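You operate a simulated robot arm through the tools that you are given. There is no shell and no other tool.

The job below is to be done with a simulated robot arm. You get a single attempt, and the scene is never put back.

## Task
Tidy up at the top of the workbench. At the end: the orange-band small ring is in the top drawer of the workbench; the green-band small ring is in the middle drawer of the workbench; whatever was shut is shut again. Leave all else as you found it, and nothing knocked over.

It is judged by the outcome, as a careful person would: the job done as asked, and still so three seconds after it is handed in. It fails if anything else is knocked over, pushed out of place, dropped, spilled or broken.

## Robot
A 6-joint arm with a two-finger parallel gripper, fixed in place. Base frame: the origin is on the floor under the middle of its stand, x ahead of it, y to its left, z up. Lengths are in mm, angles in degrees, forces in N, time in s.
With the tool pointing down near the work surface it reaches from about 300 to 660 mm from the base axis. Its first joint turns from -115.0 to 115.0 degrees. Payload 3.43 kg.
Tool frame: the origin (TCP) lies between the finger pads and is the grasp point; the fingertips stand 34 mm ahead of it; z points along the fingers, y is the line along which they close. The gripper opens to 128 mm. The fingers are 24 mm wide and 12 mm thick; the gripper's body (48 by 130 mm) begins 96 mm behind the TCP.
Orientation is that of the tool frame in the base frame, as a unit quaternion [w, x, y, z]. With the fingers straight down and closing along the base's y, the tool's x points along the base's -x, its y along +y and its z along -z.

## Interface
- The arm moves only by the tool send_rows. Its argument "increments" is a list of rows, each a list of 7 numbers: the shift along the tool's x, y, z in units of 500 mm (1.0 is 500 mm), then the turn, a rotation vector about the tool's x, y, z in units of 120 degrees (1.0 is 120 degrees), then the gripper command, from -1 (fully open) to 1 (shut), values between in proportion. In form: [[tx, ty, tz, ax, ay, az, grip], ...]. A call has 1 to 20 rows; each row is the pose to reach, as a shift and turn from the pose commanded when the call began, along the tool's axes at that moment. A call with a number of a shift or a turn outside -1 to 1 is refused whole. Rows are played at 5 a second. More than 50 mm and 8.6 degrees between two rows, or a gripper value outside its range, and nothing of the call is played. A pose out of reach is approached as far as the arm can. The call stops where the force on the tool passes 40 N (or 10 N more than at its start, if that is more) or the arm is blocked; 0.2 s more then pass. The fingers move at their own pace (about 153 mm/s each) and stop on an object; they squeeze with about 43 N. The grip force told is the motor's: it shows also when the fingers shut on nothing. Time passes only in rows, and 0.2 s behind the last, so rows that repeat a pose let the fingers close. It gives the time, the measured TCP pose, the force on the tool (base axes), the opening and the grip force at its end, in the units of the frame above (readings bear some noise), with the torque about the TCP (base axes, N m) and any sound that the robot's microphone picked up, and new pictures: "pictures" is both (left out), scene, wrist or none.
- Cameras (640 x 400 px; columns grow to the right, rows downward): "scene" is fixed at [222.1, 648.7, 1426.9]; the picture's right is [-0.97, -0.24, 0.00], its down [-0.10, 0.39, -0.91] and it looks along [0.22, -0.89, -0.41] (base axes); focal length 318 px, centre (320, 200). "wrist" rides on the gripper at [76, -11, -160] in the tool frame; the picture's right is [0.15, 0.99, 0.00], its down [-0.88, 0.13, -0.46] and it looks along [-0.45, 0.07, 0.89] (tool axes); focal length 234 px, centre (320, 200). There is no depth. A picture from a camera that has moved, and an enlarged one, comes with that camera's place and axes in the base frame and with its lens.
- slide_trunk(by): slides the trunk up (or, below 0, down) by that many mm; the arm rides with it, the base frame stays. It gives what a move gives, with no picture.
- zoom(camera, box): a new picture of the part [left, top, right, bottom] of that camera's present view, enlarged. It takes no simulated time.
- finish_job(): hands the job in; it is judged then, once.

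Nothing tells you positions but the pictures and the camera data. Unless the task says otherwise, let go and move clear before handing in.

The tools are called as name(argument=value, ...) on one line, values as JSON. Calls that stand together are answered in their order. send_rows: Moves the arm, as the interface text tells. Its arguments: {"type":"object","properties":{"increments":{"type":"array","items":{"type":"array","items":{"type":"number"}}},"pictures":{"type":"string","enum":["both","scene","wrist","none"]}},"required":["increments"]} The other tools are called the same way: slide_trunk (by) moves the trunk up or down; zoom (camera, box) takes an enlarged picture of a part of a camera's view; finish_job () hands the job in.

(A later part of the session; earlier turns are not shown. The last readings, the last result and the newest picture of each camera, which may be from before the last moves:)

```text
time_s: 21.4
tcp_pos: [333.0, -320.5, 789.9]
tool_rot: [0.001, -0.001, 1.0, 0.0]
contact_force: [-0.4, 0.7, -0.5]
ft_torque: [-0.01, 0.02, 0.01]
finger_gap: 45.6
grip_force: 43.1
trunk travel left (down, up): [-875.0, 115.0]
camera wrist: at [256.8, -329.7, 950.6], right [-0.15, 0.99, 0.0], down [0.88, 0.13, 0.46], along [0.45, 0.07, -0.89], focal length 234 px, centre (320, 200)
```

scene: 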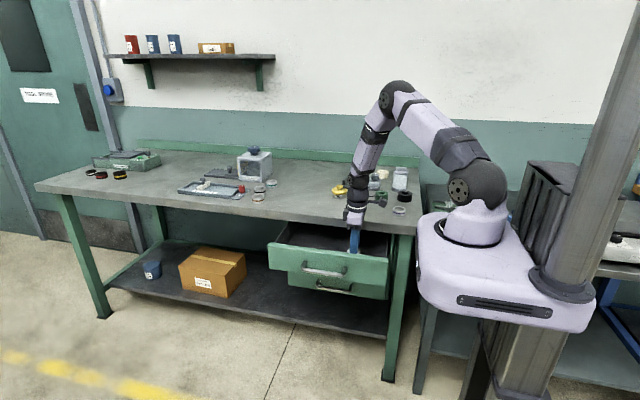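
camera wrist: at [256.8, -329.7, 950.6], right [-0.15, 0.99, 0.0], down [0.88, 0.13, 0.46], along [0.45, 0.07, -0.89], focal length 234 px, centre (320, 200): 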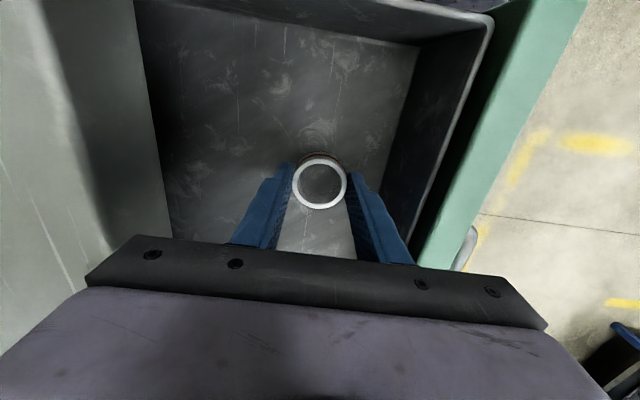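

send_rows(increments=[[0, 0, 0.008, 0, 0, 0, 1], [0, 0, 0.016, 0, 0, 0, 1], [0, 0, 0.022, 0, 0, 0, 1], [0, 0, 0.025, 0, 0, 0, 1]], pictures="none")

```text
time_s: 22.4
tcp_pos: [332.4, -319.2, 782.0]
tool_rot: [0.004, 0.0, 1.0, -0.002]
contact_force: [-1.3, 0.3, 28.2]
ft_torque: [0.07, -0.1, -0.08]
finger_gap: 46.0
grip_force: 42.9
trunk travel left (down, up): [-875.0, 115.0]
```

The ring has touched the tray floor (28 N). I'll ease the press by 4 mm, open gently, and rise.

send_rows(increments=[[0, 0, -0.008, 0, 0, 0, 1], [0, 0, -0.008, 0, 0, 0, 0.15], [0, 0, -0.008, 0, 0, 0, 0.0], [0, 0, -0.008, 0, 0, 0, 0.0], [0, 0, -0.05, 0, 0, 0, 0.0], [0, 0, -0.12, 0, 0, 0, 0.0], [0, 0, -0.21, 0, 0, 0, 0.0], [0, 0, -0.3, 0, 0, 0, 0.0], [0, 0, -0.38, 0, 0, 0, 0.0], [0, 0, -0.46, 0, 0, 0, 0.0], [0, 0, -0.46, 0, 0, 0, 0.0]], pictures="both")

```text
time_s: 24.8
tcp_pos: [331.3, -318.0, 1008.5]
tool_rot: [0.0, -0.001, 1.0, 0.0]
contact_force: [0.3, 0.2, 0.4]
ft_torque: [0.0, 0.01, -0.03]
finger_gap: 64.1
grip_force: 0.1
trunk travel left (down, up): [-875.0, 115.0]
camera wrist: at [256.0, -330.0, 1168.9], right [-0.15, 0.99, 0.0], down [0.88, 0.13, 0.46], along [0.45, 0.07, -0.89], focal length 234 px, centre (320, 200)
```

scene: 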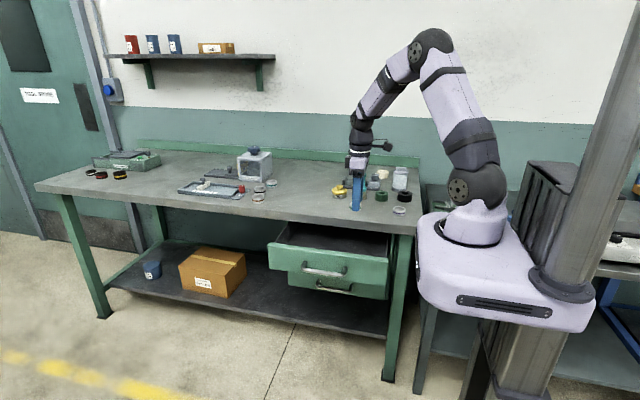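
wrist: 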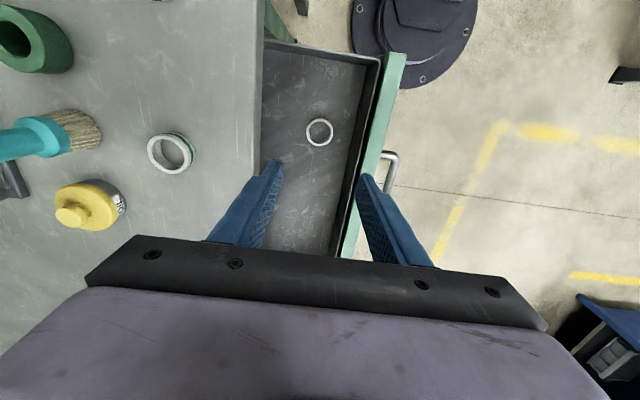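

The orange ring lies flat in the top drawer. Next I'll go back to the drawer handle with the tilted tool to push it shut.

send_rows(increments=[[-0.035, 0.06, -0.026, 0, 0, 0, 0.0], [-0.068, 0.12, -0.052, 0, 0, 0, 0.0], [-0.1, 0.18, -0.078, 0, 0, 0, 0.0], [-0.133, 0.234, -0.103, 0, 0, 0, 0.2], [-0.143, 0.274, -0.051, 0.05, 0, 0, 0.5], [-0.152, 0.314, 0.001, 0.1, 0, 0, 0.5], [-0.162, 0.354, 0.053, 0.15, 0, 0, 0.5], [-0.171, 0.394, 0.105, 0.2, 0, 0, 0.5], [-0.181, 0.434, 0.157, 0.25, 0, 0, 0.5], [-0.181, 0.434, 0.157, 0.25, 0, 0, 0.5]], pictures="both")

```text
time_s: 27.0
tcp_pos: [421.4, -102.8, 930.7]
tool_rot: [0.002, -0.001, 0.966, -0.258]
contact_force: [0.7, -0.5, -0.6]
ft_torque: [0.0, 0.01, 0.02]
finger_gap: 31.7
grip_force: 0.0
trunk travel left (down, up): [-875.0, 115.0]
camera wrist: at [345.9, -32.7, 1074.7], right [-0.15, 0.86, -0.49], down [0.88, 0.34, 0.33], along [0.45, -0.39, -0.8], focal length 234 px, centre (320, 200)
```

scene: 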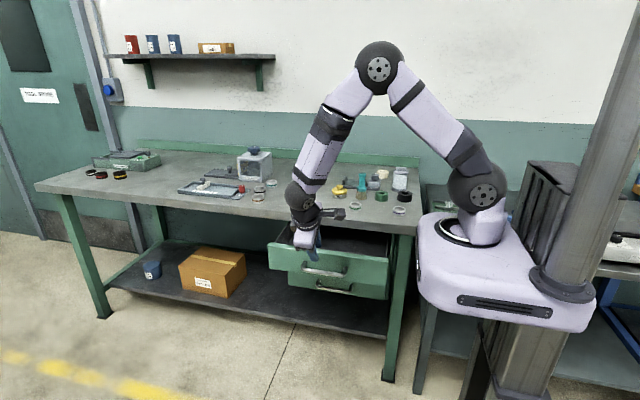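
wrist: 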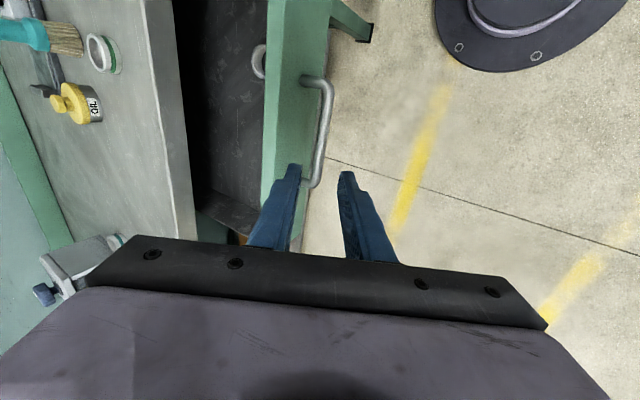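

Same view as when I let go, so the drawer has not shifted. Advancing onto the bar and gripping.

send_rows(increments=[[0, 0, 0.08, 0, 0, 0, 0.5], [0, 0, 0.16, 0, 0, 0, 0.5], [0, 0, 0.22, 0, 0, 0, 0.5], [0, 0, 0.27, 0, 0, 0, 0.5], [0, 0, 0.3, 0, 0, 0, 0.5], [0, 0, 0.3, 0, 0, 0, 0.8], [0, 0, 0.3, 0, 0, 0, 1], [0, 0, 0.3, 0, 0, 0, 1]], pictures="wrist")

```text
time_s: 28.8
tcp_pos: [422.6, -178.2, 799.1]
tool_rot: [0.001, 0.0, 0.966, -0.258]
contact_force: [-0.6, 0.1, -3.4]
ft_torque: [0.01, -0.8, -0.4]
finger_gap: 14.8
grip_force: 44.3
trunk travel left (down, up): [-875.0, 115.0]
camera wrist: at [346.9, -107.1, 944.2], right [-0.15, 0.86, -0.49], down [0.88, 0.34, 0.33], along [0.45, -0.39, -0.8], focal length 234 px, centre (320, 200)
```

wrist: 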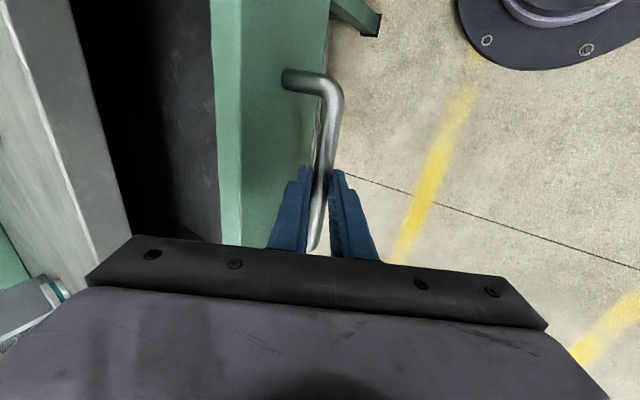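

Gripped. Pushing the drawer smoothly back in −y, slowing at the end.

send_rows(increments=[[0, -0.0139, 0.008, 0, 0, 0, 1], [0, -0.0416, 0.024, 0, 0, 0, 1], [0, -0.0762, 0.044, 0, 0, 0, 1], [0, -0.1108, 0.064, 0, 0, 0, 1], [0, -0.1455, 0.084, 0, 0, 0, 1], [0, -0.1801, 0.104, 0, 0, 0, 1], [0, -0.2148, 0.124, 0, 0, 0, 1], [0, -0.2459, 0.142, 0, 0, 0, 1], [0, -0.2737, 0.158, 0, 0, 0, 1], [0, -0.2944, 0.17, 0, 0, 0, 1], [0, -0.3118, 0.18, 0, 0, 0, 1], [0, -0.3222, 0.186, 0, 0, 0, 1], [0, -0.3273, 0.189, 0, 0, 0, 1], [0, -0.3273, 0.189, 0, 0, 0, 1]], pictures="both")

zoom(camera="scene", box=[260, 200, 420, 300])

```text
time_s: 31.8
tcp_pos: [423.0, -367.1, 799.8]
tool_rot: [0.0, 0.0, 0.966, -0.259]
contact_force: [-3.2, -1.3, 0.6]
ft_torque: [-0.03, -0.07, -0.7]
finger_gap: 14.8
grip_force: 44.8
trunk travel left (down, up): [-875.0, 115.0]
camera wrist: at [346.9, -295.6, 944.1], right [-0.15, 0.86, -0.49], down [0.88, 0.34, 0.33], along [0.45, -0.39, -0.8], focal length 234 px, centre (320, 200)
```

scene: 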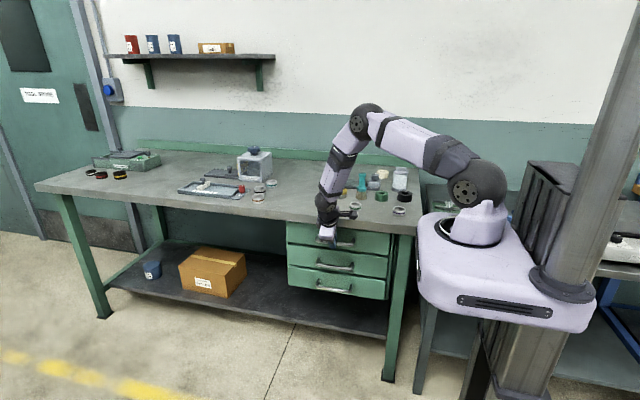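
wrist: 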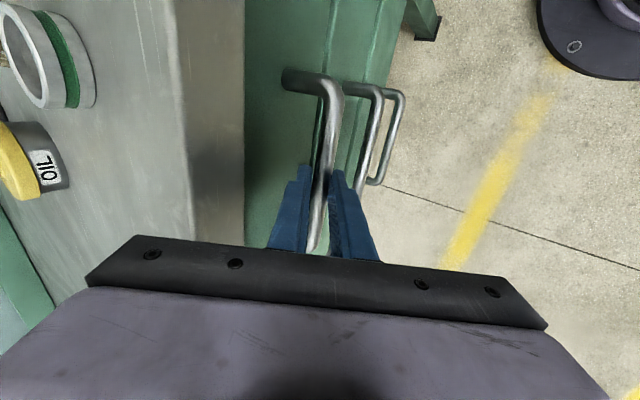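

```text
4.00 times, centred on (340, 250) of scene
camera zoom: at [222.1, 648.7, 1426.9], right [-0.97, -0.24, 0.0], down [-0.1, 0.39, -0.91], along [0.22, -0.89, -0.41], focal length 1271 px, centre (240, 0)
```

zoom: 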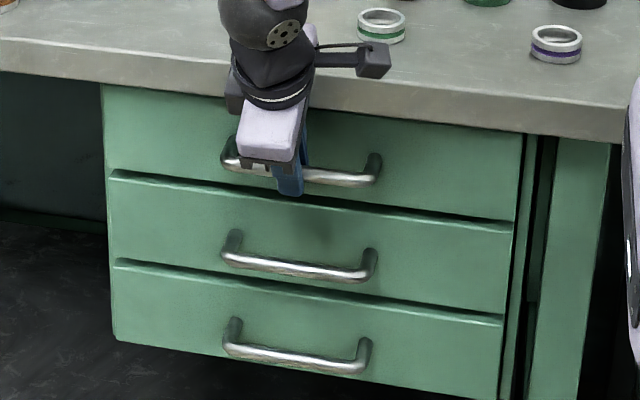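

The TCP is back at the original y (−367). I'll press 3 mm further to make sure it is seated against its stop.

send_rows(increments=[[0, -0.0035, 0.002, 0, 0, 0, 1], [0, -0.0061, 0.0035, 0, 0, 0, 1], [0, -0.0061, 0.0035, 0, 0, 0, 1]], pictures="none")

```text
time_s: 32.6
tcp_pos: [422.5, -369.3, 799.6]
tool_rot: [0.001, 0.0, 0.966, -0.258]
contact_force: [-3.2, 5.7, 2.8]
ft_torque: [0.09, 0.65, -1.16]
finger_gap: 14.8
grip_force: 44.5
trunk travel left (down, up): [-875.0, 115.0]
```

send_rows(increments=[[0, -0.0035, 0.002, 0, 0, 0, 1], [0, -0.0052, 0.003, 0, 0, 0, 1]], pictures="none")

```text
time_s: 33.2
tcp_pos: [422.5, -369.5, 799.5]
tool_rot: [0.001, 0.0, 0.966, -0.258]
contact_force: [-2.7, 23.8, 5.4]
ft_torque: [0.38, 0.39, -1.2]
finger_gap: 14.7
grip_force: 45.1
trunk travel left (down, up): [-875.0, 115.0]
```

Firmly against the stop (24 N, no further travel). I'll relax the push, release, and retract along the tool axis.

send_rows(increments=[[0, 0.0045, -0.0026, 0, 0, 0, 1], [0, 0.0045, -0.0026, 0, 0, 0, 0.5], [0, 0.0045, -0.0026, 0, 0, 0, 0.5], [0, 0.0045, -0.06, 0, 0, 0, 0.5], [0, 0.0045, -0.14, 0, 0, 0, 0.5], [0, 0.0045, -0.22, 0, 0, 0, 0.5], [0, 0.0045, -0.3, 0, 0, 0, 0.5], [0, 0.0045, -0.3, 0, 0, 0, 0.5]], pictures="both")

zoom(camera="scene", box=[260, 200, 420, 300])

```text
time_s: 35.0
tcp_pos: [422.2, -296.0, 927.8]
tool_rot: [0.0, -0.001, 0.966, -0.259]
contact_force: [-0.4, -0.2, -0.2]
ft_torque: [0.0, 0.02, 0.03]
finger_gap: 32.0
grip_force: 0.0
trunk travel left (down, up): [-875.0, 115.0]
camera wrist: at [346.5, -225.2, 1072.4], right [-0.15, 0.86, -0.49], down [0.88, 0.34, 0.33], along [0.45, -0.39, -0.8], focal length 234 px, centre (320, 200)
```

scene: 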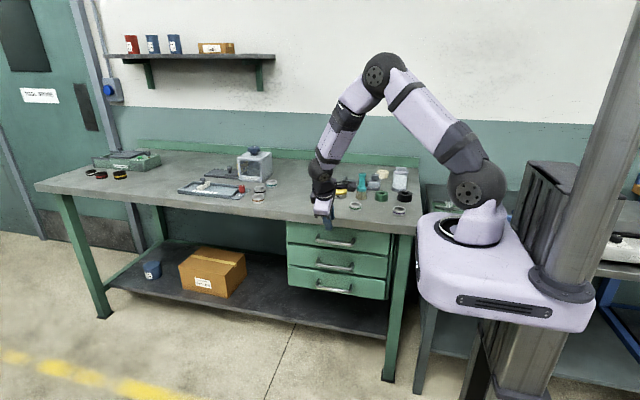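
wrist: 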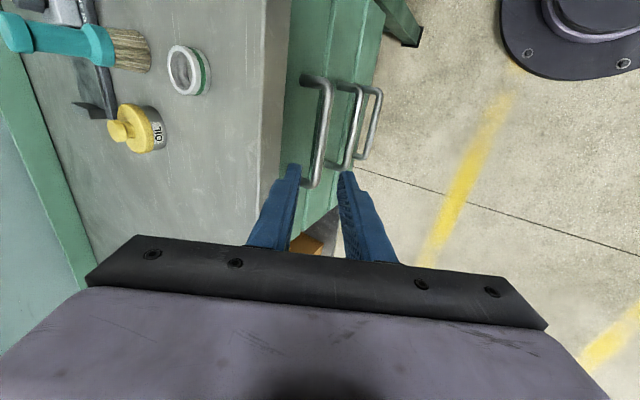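

```text
4.00 times, centred on (340, 250) of scene
camera zoom: at [222.1, 648.7, 1426.9], right [-0.97, -0.24, 0.0], down [-0.1, 0.39, -0.91], along [0.22, -0.89, -0.41], focal length 1271 px, centre (240, 0)
```

zoom: 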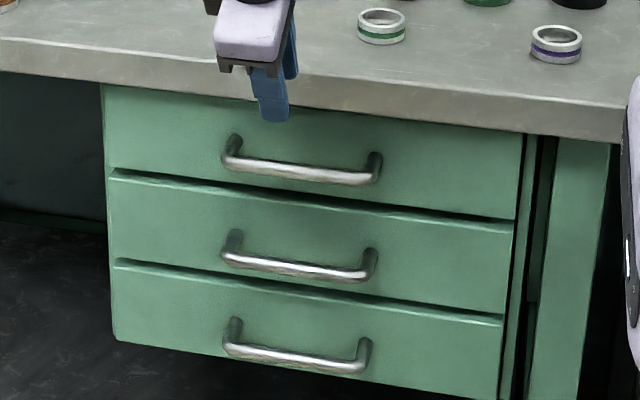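

The top drawer is shut, matching the other fronts. For the middle handle (bar at z ≈ 674) I'll tilt to 40° so the gripper body clears the top handle, then move to a pre-approach point.

send_rows(increments=[[0, 0.043, 0.058, 0.02, 0, 0, 0.5], [0.001, 0.086, 0.116, 0.04, 0, 0, 0.5], [0.002, 0.128, 0.173, 0.06, 0, 0, 0.5], [0.002, 0.171, 0.231, 0.0833, 0, 0, 0.5], [0.002, 0.171, 0.231, 0.0833, 0, 0, 0.5]], pictures="both")

zoom(camera="wrist", box=[260, 60, 420, 200])

```text
time_s: 36.2
tcp_pos: [421.7, -279.4, 785.7]
tool_rot: [0.002, 0.0, 0.94, -0.342]
contact_force: [0.6, -0.5, 0.0]
ft_torque: [0.01, 0.01, -0.01]
finger_gap: 31.9
grip_force: 0.1
trunk travel left (down, up): [-875.0, 115.0]
camera wrist: at [346.4, -184.5, 915.2], right [-0.15, 0.76, -0.64], down [0.88, 0.39, 0.27], along [0.45, -0.52, -0.72], focal length 234 px, centre (320, 200)
```

scene: 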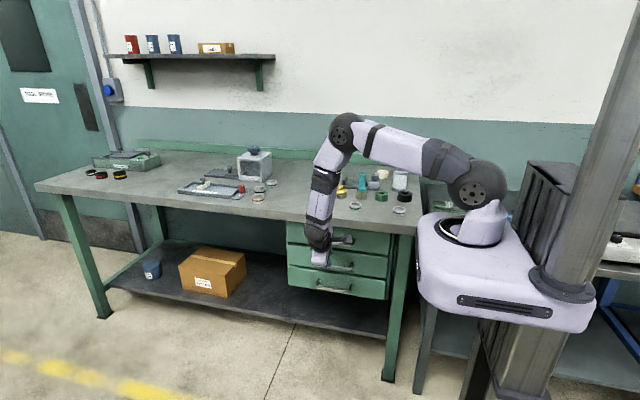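
wrist: 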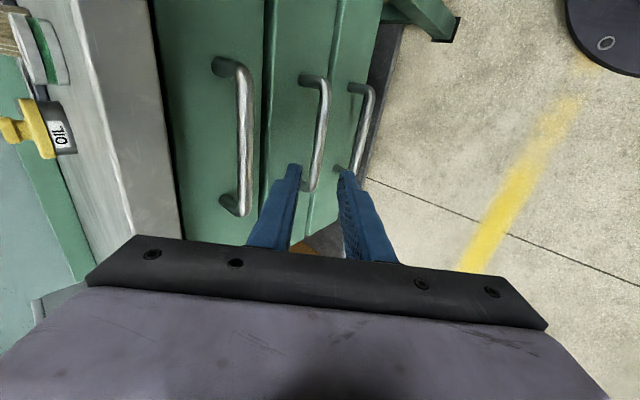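

```text
2.86 times, centred on (340, 130) of wrist
camera zoom: at [346.4, -184.5, 915.2], right [-0.15, 0.76, -0.64], down [0.88, 0.39, 0.27], along [0.45, -0.52, -0.72], focal length 669 px, centre (263, 400)
```

zoom: 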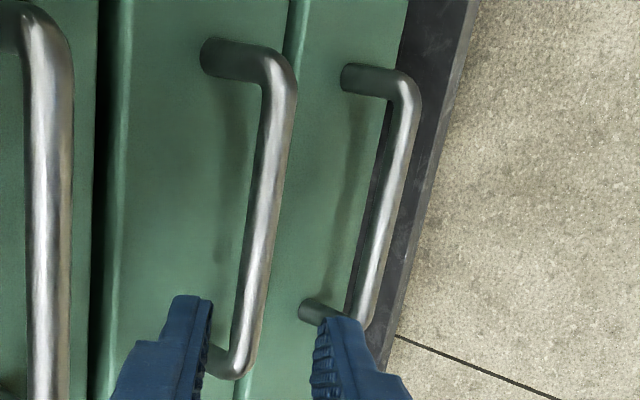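

The middle bar is consistent with y ≈ −374, z ≈ 676. Advancing along the tool axis to straddle it.

send_rows(increments=[[0, -0.001, 0.06, 0, 0, 0, 0.5], [0, -0.002, 0.12, 0, 0, 0, 0.5], [0, -0.003, 0.17, 0, 0, 0, 0.5], [0, -0.004, 0.2, 0, 0, 0, 0.5], [0, -0.004, 0.2, 0, 0, 0, 0.5]], pictures="both")

zoom(camera="wrist", box=[220, 80, 420, 260])

zoom(camera="scene", box=[270, 200, 400, 300])

```text
time_s: 37.4
tcp_pos: [421.2, -343.3, 709.5]
tool_rot: [0.0, 0.0, 0.94, -0.342]
contact_force: [0.6, 0.2, 0.4]
ft_torque: [0.01, 0.01, -0.01]
finger_gap: 31.8
grip_force: 0.2
trunk travel left (down, up): [-875.0, 115.0]
camera wrist: at [346.1, -250.4, 839.6], right [-0.15, 0.76, -0.64], down [0.88, 0.39, 0.27], along [0.45, -0.52, -0.72], focal length 234 px, centre (320, 200)
```

scene: 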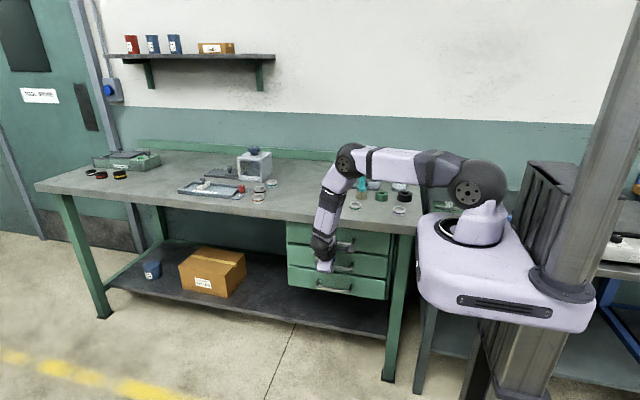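
wrist: 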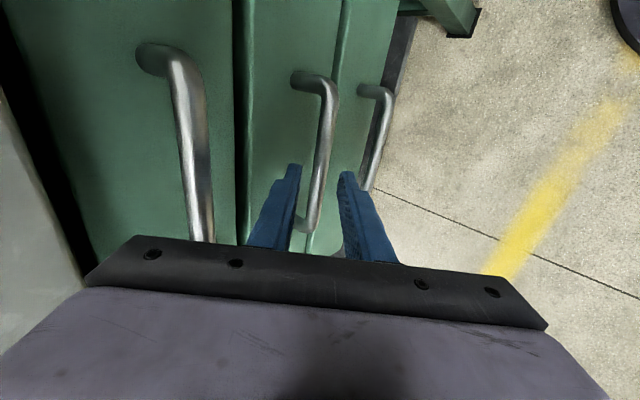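

```text
2.22 times, centred on (320, 170) of wrist
camera zoom: at [346.1, -250.4, 839.6], right [-0.15, 0.76, -0.64], down [0.88, 0.39, 0.27], along [0.45, -0.52, -0.72], focal length 520 px, centre (320, 267)
```

zoom: 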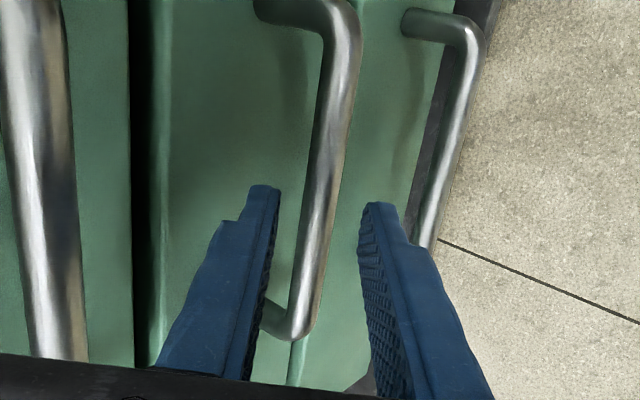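

```text
4.00 times, centred on (335, 250) of scene
camera zoom: at [222.1, 648.7, 1426.9], right [-0.97, -0.24, 0.0], down [-0.1, 0.39, -0.91], along [0.22, -0.89, -0.41], focal length 1271 px, centre (260, 0)
```

zoom: 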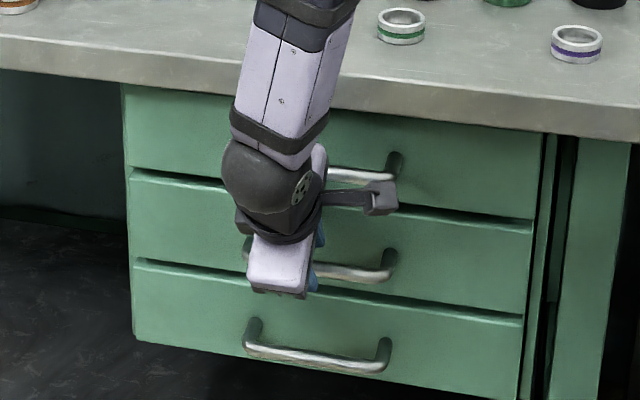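

The bar is centred between the fingers and the body clears the top handle. Final 30 mm, then close.

send_rows(increments=[[0, 0, 0.03, 0, 0, 0, 0.5], [0, 0, 0.06, 0, 0, 0, 0.5], [0, 0, 0.06, 0, 0, 0, 0.5], [0, 0, 0.06, 0, 0, 0, 0.8], [0, 0, 0.06, 0, 0, 0, 1], [0, 0, 0.06, 0, 0, 0, 1]], pictures="wrist")

```text
time_s: 38.8
tcp_pos: [420.7, -364.4, 686.8]
tool_rot: [0.002, 0.0, 0.939, -0.343]
contact_force: [-0.2, -1.2, -0.1]
ft_torque: [-0.01, -0.38, -0.46]
finger_gap: 14.6
grip_force: 44.4
trunk travel left (down, up): [-875.0, 115.0]
camera wrist: at [345.4, -270.0, 817.4], right [-0.15, 0.76, -0.64], down [0.88, 0.39, 0.27], along [0.45, -0.52, -0.72], focal length 234 px, centre (320, 200)
```

wrist: 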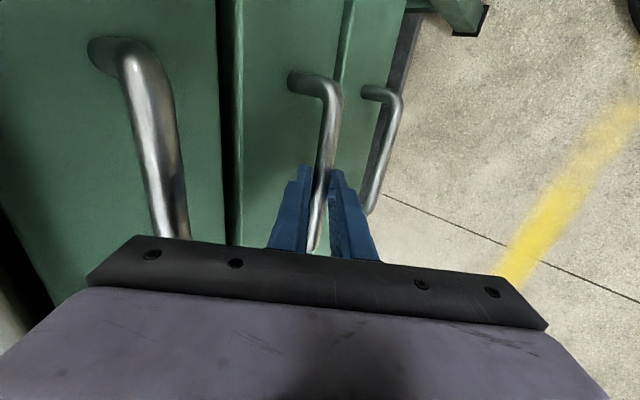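

Gripped the middle handle. Pulling straight out, 100 mm first.

send_rows(increments=[[0, 0.0123, -0.0103, 0, 0, 0, 1], [0, 0.0368, -0.0309, 0, 0, 0, 1], [0, 0.0674, -0.0566, 0, 0, 0, 1], [0, 0.098, -0.0823, 0, 0, 0, 1], [0, 0.1287, -0.108, 0, 0, 0, 1], [0, 0.1532, -0.1286, 0, 0, 0, 1]], pictures="both")

```text
time_s: 40.2
tcp_pos: [422.1, -263.6, 687.4]
tool_rot: [0.0, -0.001, 0.94, -0.342]
contact_force: [-2.9, 2.3, 1.6]
ft_torque: [-0.11, -0.13, -0.59]
finger_gap: 14.4
grip_force: 45.0
trunk travel left (down, up): [-875.0, 115.0]
camera wrist: at [345.4, -169.6, 817.6], right [-0.15, 0.76, -0.64], down [0.88, 0.39, 0.27], along [0.45, -0.52, -0.72], focal length 234 px, centre (320, 200)
```

scene: 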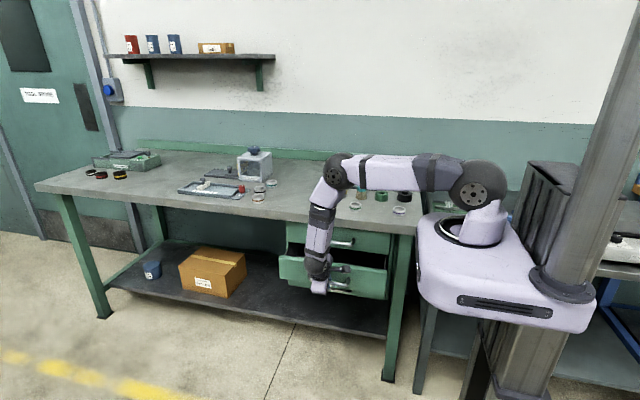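
wrist: 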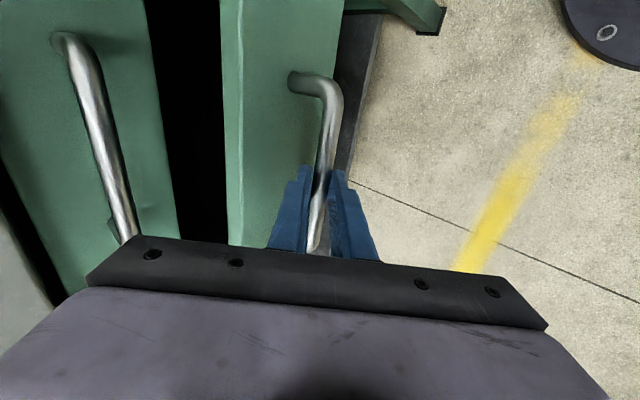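

The middle drawer slides freely. Pulling about 115 mm more so the vertical gripper will clear the top handle when placing.

send_rows(increments=[[0, 0.0306, -0.0257, 0, 0, 0, 1], [0, 0.0613, -0.0514, 0, 0, 0, 1], [0, 0.0919, -0.0771, 0, 0, 0, 1], [0, 0.1226, -0.1029, 0, 0, 0, 1], [0, 0.1532, -0.1286, 0, 0, 0, 1], [0, 0.1685, -0.1414, 0, 0, 0, 1], [0, 0.1762, -0.1478, 0, 0, 0, 1], [0, 0.1762, -0.1478, 0, 0, 0, 1]], pictures="both")

```text
time_s: 42.0
tcp_pos: [421.9, -149.0, 687.1]
tool_rot: [0.0, 0.001, 0.94, -0.342]
contact_force: [-3.4, 0.6, -1.5]
ft_torque: [0.03, 0.35, -0.96]
finger_gap: 14.7
grip_force: 45.0
trunk travel left (down, up): [-875.0, 115.0]
camera wrist: at [345.5, -55.0, 817.5], right [-0.15, 0.76, -0.64], down [0.88, 0.39, 0.27], along [0.45, -0.52, -0.72], focal length 234 px, centre (320, 200)
```

scene: 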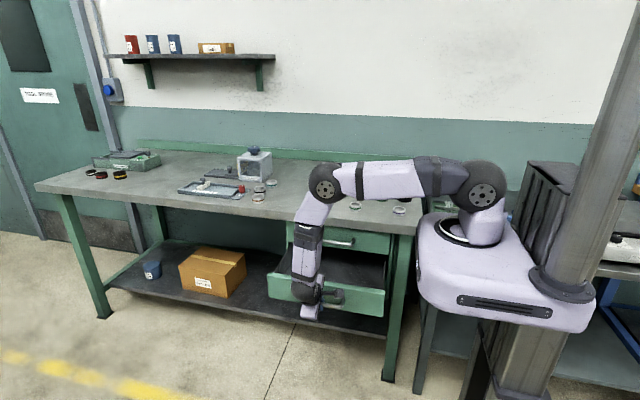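
wrist: 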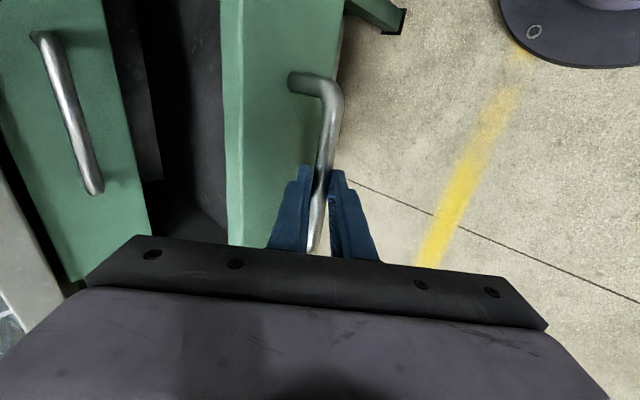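

The middle drawer is open about 215 mm. Releasing and retracting along the axis, then up.

send_rows(increments=[[0, 0, 0, 0, 0, 0, 0.5], [0, 0, 0, 0, 0, 0, 0.5], [0, 0, -0.06, 0, 0, 0, 0.5], [0, 0, -0.14, 0, 0, 0, 0.5], [0, -0.0514, -0.2013, 0, 0, 0, 0.5], [0, -0.1028, -0.2626, 0, 0, 0, 0.5], [0, -0.1543, -0.3238, 0, 0, 0, 0.5], [0, -0.2057, -0.3851, 0, 0, 0, 0.5], [0, -0.2571, -0.4464, 0, 0, 0, 0.5], [0, -0.2571, -0.4464, 0, 0, 0, 0.5]], pictures="both")

```text
time_s: 44.2
tcp_pos: [421.5, -104.5, 941.0]
tool_rot: [0.0, 0.0, 0.94, -0.341]
contact_force: [-0.2, -0.7, -0.1]
ft_torque: [-0.02, -0.01, -0.01]
finger_gap: 32.1
grip_force: 0.1
trunk travel left (down, up): [-875.0, 115.0]
camera wrist: at [345.6, -11.2, 1071.1], right [-0.15, 0.76, -0.64], down [0.88, 0.39, 0.27], along [0.45, -0.52, -0.73], focal length 234 px, centre (320, 200)
```

scene: 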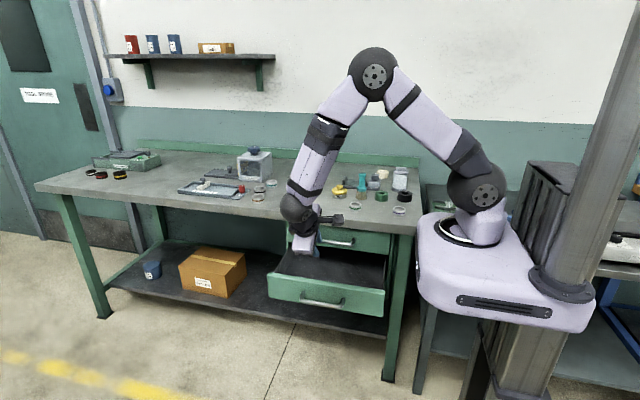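
wrist: 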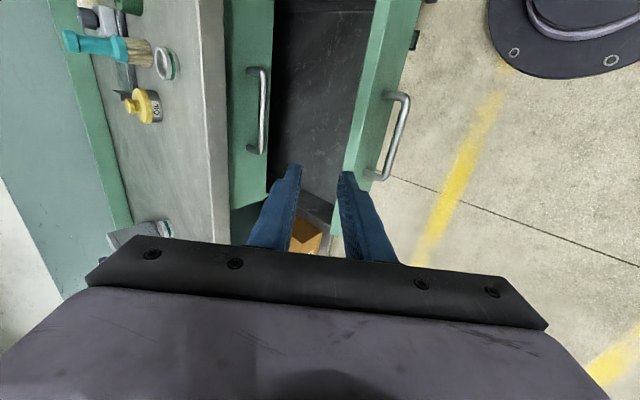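

Now lifting and returning to vertical on the way to the green ring.

send_rows(increments=[[0.01, -0.055, -0.006, -0.0556, 0, 0, 0.5], [0.021, -0.11, -0.011, -0.1111, 0, 0, 0.3], [0.031, -0.165, -0.017, -0.1667, 0, 0, 0.1], [0.042, -0.22, -0.023, -0.2222, 0, 0, -0.125], [0.052, -0.275, -0.028, -0.2778, 0, 0, -0.125], [0.063, -0.33, -0.034, -0.3333, 0, 0, -0.125], [0.063, -0.33, -0.034, -0.3333, 0, 0, -0.125]], pictures="wrist")

```text
time_s: 45.8
tcp_pos: [389.9, -219.5, 1061.4]
tool_rot: [0.001, 0.0, 1.0, 0.002]
contact_force: [-0.2, 0.5, 0.1]
ft_torque: [-0.01, -0.03, 0.01]
finger_gap: 71.6
grip_force: 0.1
trunk travel left (down, up): [-875.0, 115.0]
camera wrist: at [313.3, -230.5, 1221.1], right [-0.15, 0.99, 0.0], down [0.88, 0.13, 0.46], along [0.45, 0.07, -0.89], focal length 234 px, centre (320, 200)
```

wrist: 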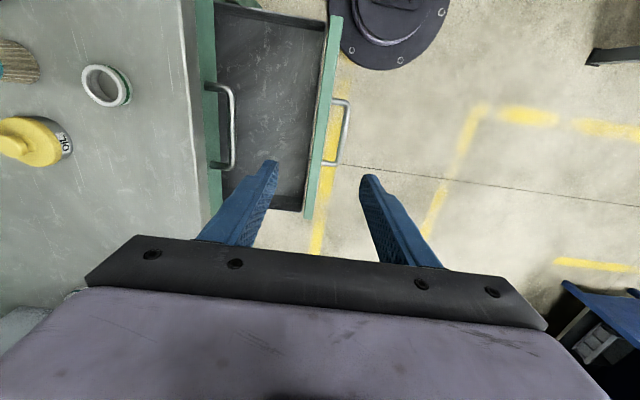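

send_rows(increments=[[0.008, -0.078, 0, 0, 0, 0, -0.125], [0.016, -0.156, 0, 0, 0, 0, -0.125], [0.024, -0.234, 0, 0, 0, 0, -0.125], [0.032, -0.312, 0, 0, 0, 0, -0.125], [0.04, -0.39, 0.02, 0, 0, 0, -0.125], [0.052, -0.468, 0.05, 0, 0, 0, -0.125], [0.064, -0.547, 0.1, 0, 0, 0, -0.125], [0.064, -0.547, 0.1, 0, 0, 0, -0.125]], pictures="both")

zoom(camera="wrist", box=[256, 110, 384, 190])

```text
time_s: 47.6
tcp_pos: [359.7, -493.4, 1013.2]
tool_rot: [-0.001, 0.0, 1.0, 0.001]
contact_force: [0.1, 0.0, -0.5]
ft_torque: [-0.04, 0.0, -0.03]
finger_gap: 71.8
grip_force: 0.0
trunk travel left (down, up): [-875.0, 115.0]
camera wrist: at [283.4, -503.5, 1172.1], right [-0.15, 0.99, 0.0], down [0.88, 0.13, 0.46], along [0.45, 0.07, -0.89], focal length 234 px, centre (320, 200)
```

scene: 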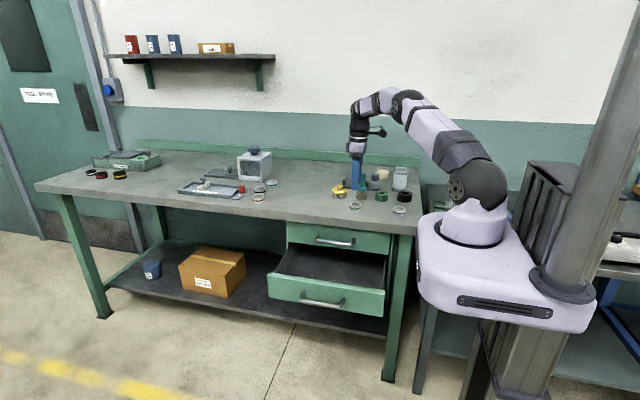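
wrist: 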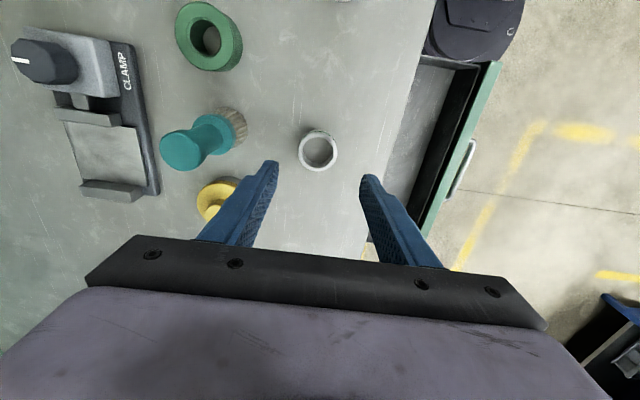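

```text
5.00 times, centred on (320, 150) of wrist
camera zoom: at [283.4, -503.5, 1172.1], right [-0.15, 0.99, 0.0], down [0.88, 0.13, 0.46], along [0.45, 0.07, -0.89], focal length 1171 px, centre (320, 450)
```

zoom: 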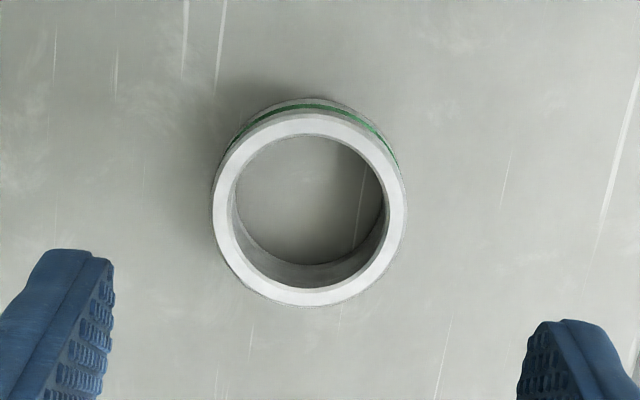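

The green ring is at about (357.4, −494.9). I'll descend to just above it and recheck.

send_rows(increments=[[0.0024, -0.0032, 0.05, 0, 0, 0, -0.125], [0.0024, -0.0032, 0.1, 0, 0, 0, -0.125], [0.0024, -0.0032, 0.12, 0, 0, 0, -0.125], [0.0024, -0.0032, 0.12, 0, 0, 0, -0.125]], pictures="wrist")

zoom(camera="wrist", box=[256, 130, 384, 210])

```text
time_s: 48.6
tcp_pos: [358.5, -494.5, 950.2]
tool_rot: [0.0, -0.001, 1.0, 0.0]
contact_force: [-0.4, 0.3, 0.5]
ft_torque: [0.01, -0.02, 0.02]
finger_gap: 71.9
grip_force: 0.0
trunk travel left (down, up): [-875.0, 115.0]
camera wrist: at [282.3, -506.1, 1110.5], right [-0.15, 0.99, 0.0], down [0.88, 0.13, 0.46], along [0.45, 0.07, -0.89], focal length 234 px, centre (320, 200)
```

wrist: 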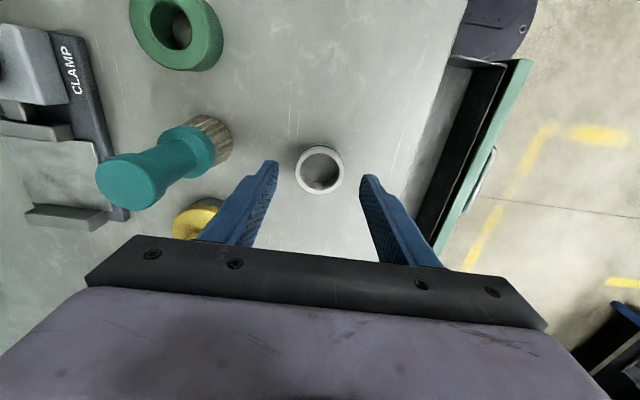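

```text
5.00 times, centred on (320, 170) of wrist
camera zoom: at [282.3, -506.1, 1110.5], right [-0.15, 0.99, 0.0], down [0.88, 0.13, 0.46], along [0.45, 0.07, -0.89], focal length 1171 px, centre (320, 350)
```

zoom: 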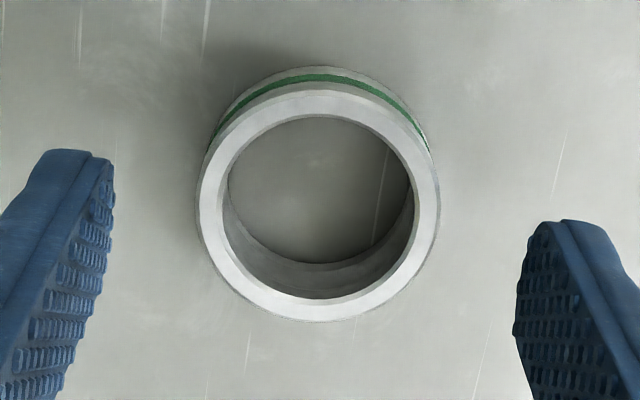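

Centred within a millimetre. Lowering the rest and closing.

send_rows(increments=[[0.001, 0, 0.025, 0, 0, 0, -0.125], [0.001, 0, 0.045, 0, 0, 0, -0.125], [0.001, 0, 0.056, 0, 0, 0, -0.125], [0.001, 0, 0.056, 0, 0, 0, 0.18], [0.001, 0, 0.056, 0, 0, 0, 0.3], [0.001, 0, 0.056, 0, 0, 0, 1], [0.001, 0, 0.056, 0, 0, 0, 1]], pictures="both")

zoom(camera="scene", box=[320, 180, 416, 240])

```text
time_s: 50.2
tcp_pos: [355.5, -495.4, 921.6]
tool_rot: [0.0, -0.001, 1.0, 0.0]
contact_force: [0.9, -0.5, 0.5]
ft_torque: [-0.03, 0.02, -0.01]
finger_gap: 45.9
grip_force: 42.9
trunk travel left (down, up): [-875.0, 115.0]
camera wrist: at [281.1, -506.3, 1082.1], right [-0.15, 0.99, 0.0], down [0.88, 0.13, 0.46], along [0.45, 0.07, -0.89], focal length 234 px, centre (320, 200)
```

scene: 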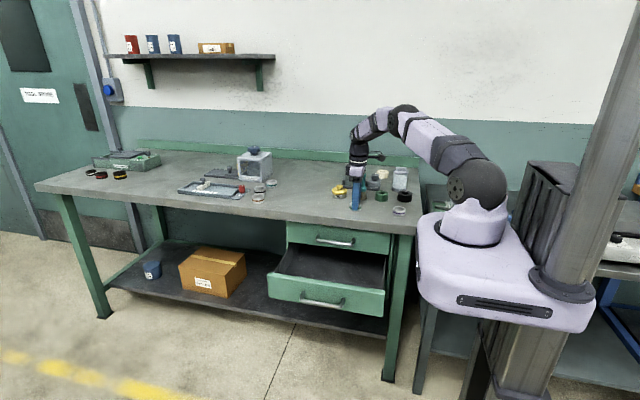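
wrist: 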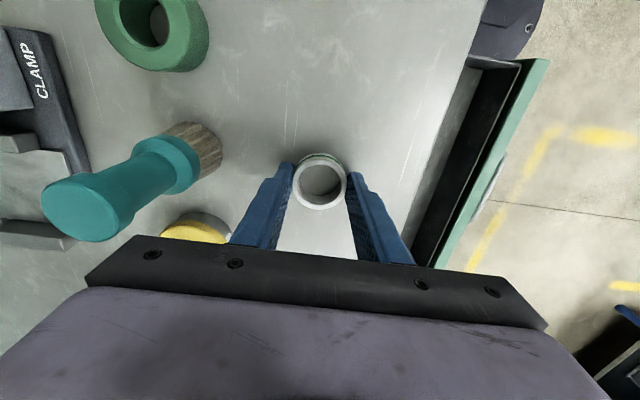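

```text
6.67 times, centred on (368, 210) of scene
camera zoom: at [222.1, 648.7, 1426.9], right [-0.97, -0.24, 0.0], down [-0.1, 0.39, -0.91], along [0.22, -0.89, -0.41], focal length 2119 px, centre (0, 133)
```

zoom: 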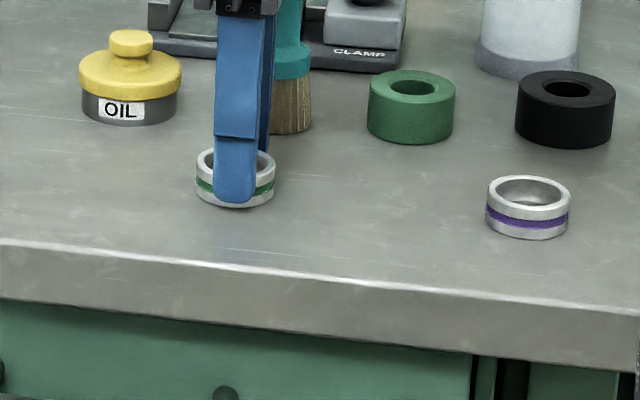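

The green ring is gripped (45.9 mm). Lifting and carrying it over the open middle drawer at about (300, −290), clear of the top handle.

send_rows(increments=[[0, 0, -0.03, 0, 0, 0, 1], [0, 0, -0.09, 0, 0, 0, 1], [0, 0, -0.16, 0, 0, 0, 1], [0.02, 0.075, -0.2, 0, 0, 0, 1], [0.04, 0.15, -0.2, 0, 0, 0, 1], [0.06, 0.225, -0.2, 0, 0, 0, 1], [0.085, 0.3, -0.2, 0, 0, 0, 1], [0.1, 0.36, -0.2, 0, 0, 0, 1], [0.113, 0.41, -0.2, 0, 0, 0, 1], [0.113, 0.41, -0.2, 0, 0, 0, 1]], pictures="both")

zoom(camera="wrist", box=[230, 0, 430, 125])

```text
time_s: 52.4
tcp_pos: [302.2, -288.6, 1023.1]
tool_rot: [-0.001, 0.001, 1.0, -0.001]
contact_force: [0.2, 0.5, -1.3]
ft_torque: [0.01, 0.02, 0.03]
finger_gap: 45.9
grip_force: 43.2
trunk travel left (down, up): [-875.0, 115.0]
camera wrist: at [225.4, -300.4, 1182.6], right [-0.15, 0.99, 0.0], down [0.88, 0.13, 0.46], along [0.45, 0.07, -0.89], focal length 234 px, centre (320, 200)
```

scene: 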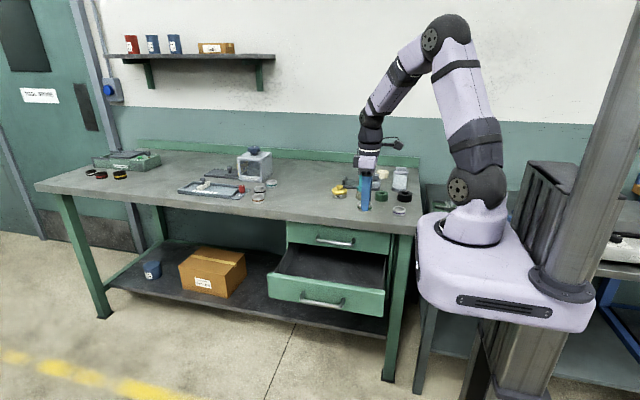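
wrist: 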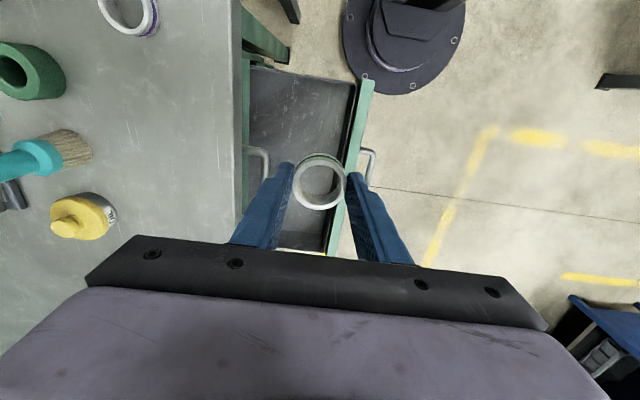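

```text
3.20 times, centred on (330, 62) of wrist
camera zoom: at [225.4, -300.4, 1182.6], right [-0.15, 0.99, 0.0], down [0.88, 0.13, 0.46], along [0.45, 0.07, -0.89], focal length 749 px, centre (288, 640)
```

zoom: 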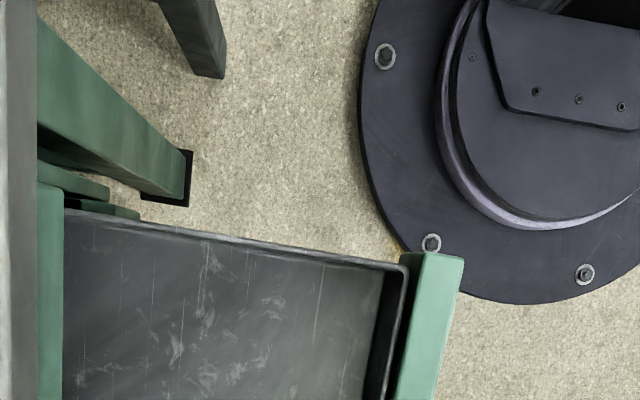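

The cavity's front wall is at y ≈ −237, so there is room. I'll lower into the drawer, stopping about 25 mm above the expected floor contact.

send_rows(increments=[[0, 0, 0.09, 0, 0, 0, 1], [0, 0, 0.18, 0, 0, 0, 1], [0, 0, 0.27, 0, 0, 0, 1], [0, 0, 0.35, 0, 0, 0, 1], [0, 0, 0.43, 0, 0, 0, 1], [0, 0, 0.51, 0, 0, 0, 1], [0, 0, 0.58, 0, 0, 0, 1], [0, 0, 0.63, 0, 0, 0, 1], [0, 0, 0.654, 0, 0, 0, 1], [0, 0, 0.654, 0, 0, 0, 1]], pictures="both")

zoom(camera="scene", box=[260, 190, 430, 310])

```text
time_s: 54.6
tcp_pos: [301.0, -290.0, 695.6]
tool_rot: [0.001, -0.001, 1.0, 0.001]
contact_force: [0.4, 0.9, -1.1]
ft_torque: [-0.02, 0.02, -0.01]
finger_gap: 45.7
grip_force: 42.8
trunk travel left (down, up): [-875.0, 115.0]
camera wrist: at [225.3, -301.1, 855.3], right [-0.15, 0.99, 0.0], down [0.88, 0.13, 0.46], along [0.45, 0.07, -0.89], focal length 234 px, centre (320, 200)
```

scene: 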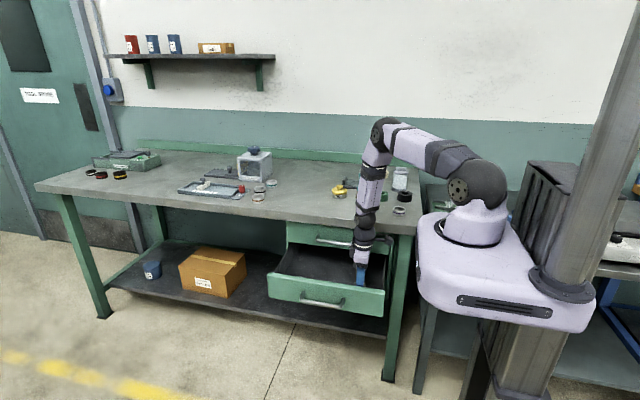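
wrist: 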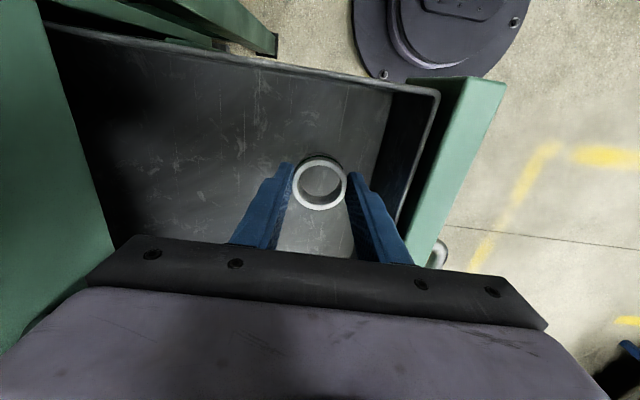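

```text
3.33 times, centred on (345, 250) of scene
camera zoom: at [222.1, 648.7, 1426.9], right [-0.97, -0.24, 0.0], down [-0.1, 0.39, -0.91], along [0.22, -0.89, -0.41], focal length 1060 px, centre (237, 33)
```

zoom: 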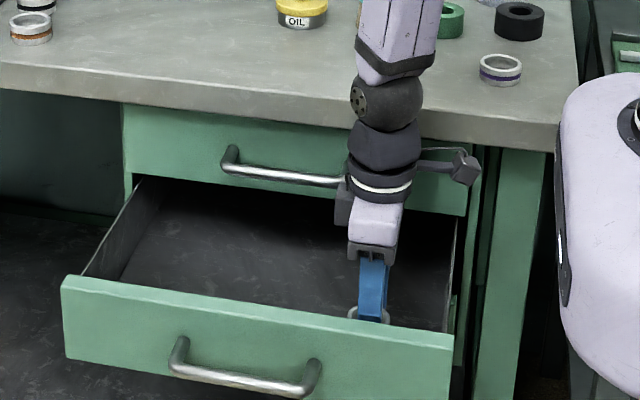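

The floor triangulates to z ≈ 630, leaving about 25 mm. Going down slowly.

send_rows(increments=[[0, 0, 0.014, 0, 0, 0, 1], [0, 0, 0.028, 0, 0, 0, 1], [0, 0, 0.038, 0, 0, 0, 1], [0, 0, 0.044, 0, 0, 0, 1]], pictures="none")

```text
time_s: 55.6
tcp_pos: [300.6, -288.9, 673.8]
tool_rot: [0.0, -0.001, 1.0, 0.0]
contact_force: [0.0, -1.4, -0.9]
ft_torque: [0.0, 0.05, -0.01]
finger_gap: 46.0
grip_force: 43.7
trunk travel left (down, up): [-875.0, 115.0]
```

send_rows(increments=[[0, 0, 0.004, 0, 0, 0, 1], [0, 0, 0.008, 0, 0, 0, 1], [0, 0, 0.011, 0, 0, 0, 1]], pictures="none")

```text
time_s: 56.4
tcp_pos: [300.9, -289.8, 670.1]
tool_rot: [0.001, -0.002, 1.0, -0.002]
contact_force: [-2.6, 1.5, 26.4]
ft_torque: [0.17, 0.5, 0.03]
finger_gap: 45.8
grip_force: 42.7
trunk travel left (down, up): [-875.0, 115.0]
```

The ring has touched the floor (26 N). Easing off, opening gently and rising.

send_rows(increments=[[0, 0, -0.006, 0, 0, 0, 1], [0, 0, -0.006, 0, 0, 0, 0.2], [0, 0, -0.006, 0, 0, 0, 0.125], [0, 0, -0.006, 0, 0, 0, 0.125], [0, 0, -0.04, 0, 0, 0, 0.125], [0, 0, -0.1, 0, 0, 0, 0.125], [0, 0, -0.19, 0, 0, 0, 0.125], [0, 0, -0.28, 0, 0, 0, 0.125], [0, 0, -0.37, 0, 0, 0, 0.125], [0, 0, -0.46, 0, 0, 0, 0.125], [0, 0, -0.55, 0, 0, 0, 0.125], [0, 0, -0.64, 0, 0, 0, 0.125], [0, 0, -0.64, 0, 0, 0, 0.125]], pictures="both")

zoom(camera="wrist", box=[230, 50, 390, 150])

```text
time_s: 59.2
tcp_pos: [301.1, -290.3, 988.1]
tool_rot: [0.0, 0.0, 1.0, 0.0]
contact_force: [0.7, 0.4, 0.0]
ft_torque: [0.03, 0.01, -0.02]
finger_gap: 56.1
grip_force: 0.0
trunk travel left (down, up): [-875.0, 115.0]
camera wrist: at [224.8, -301.5, 1148.6], right [-0.15, 0.99, 0.0], down [0.88, 0.13, 0.46], along [0.45, 0.07, -0.89], focal length 234 px, centre (320, 200)
```

scene: 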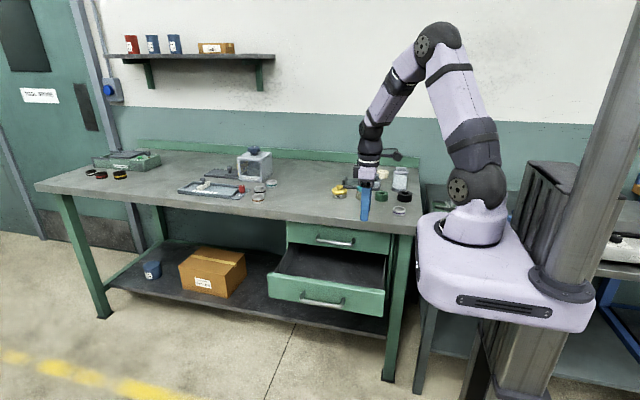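
wrist: 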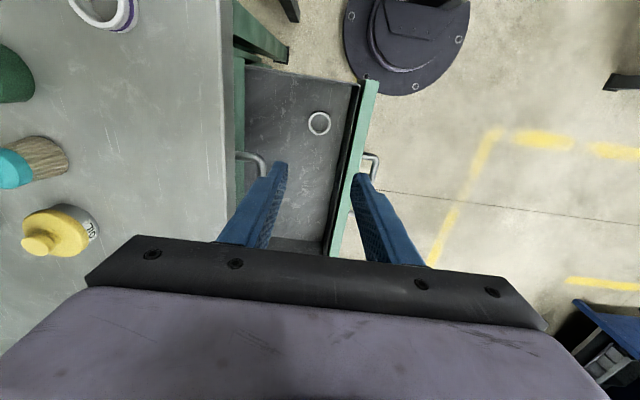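

```text
4.00 times, centred on (310, 100) of wrist
camera zoom: at [224.8, -301.5, 1148.6], right [-0.15, 0.99, 0.0], down [0.88, 0.13, 0.46], along [0.45, 0.07, -0.89], focal length 937 px, centre (360, 600)
```

zoom: 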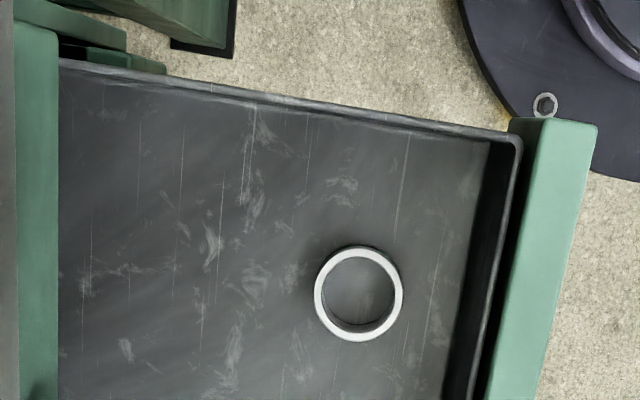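

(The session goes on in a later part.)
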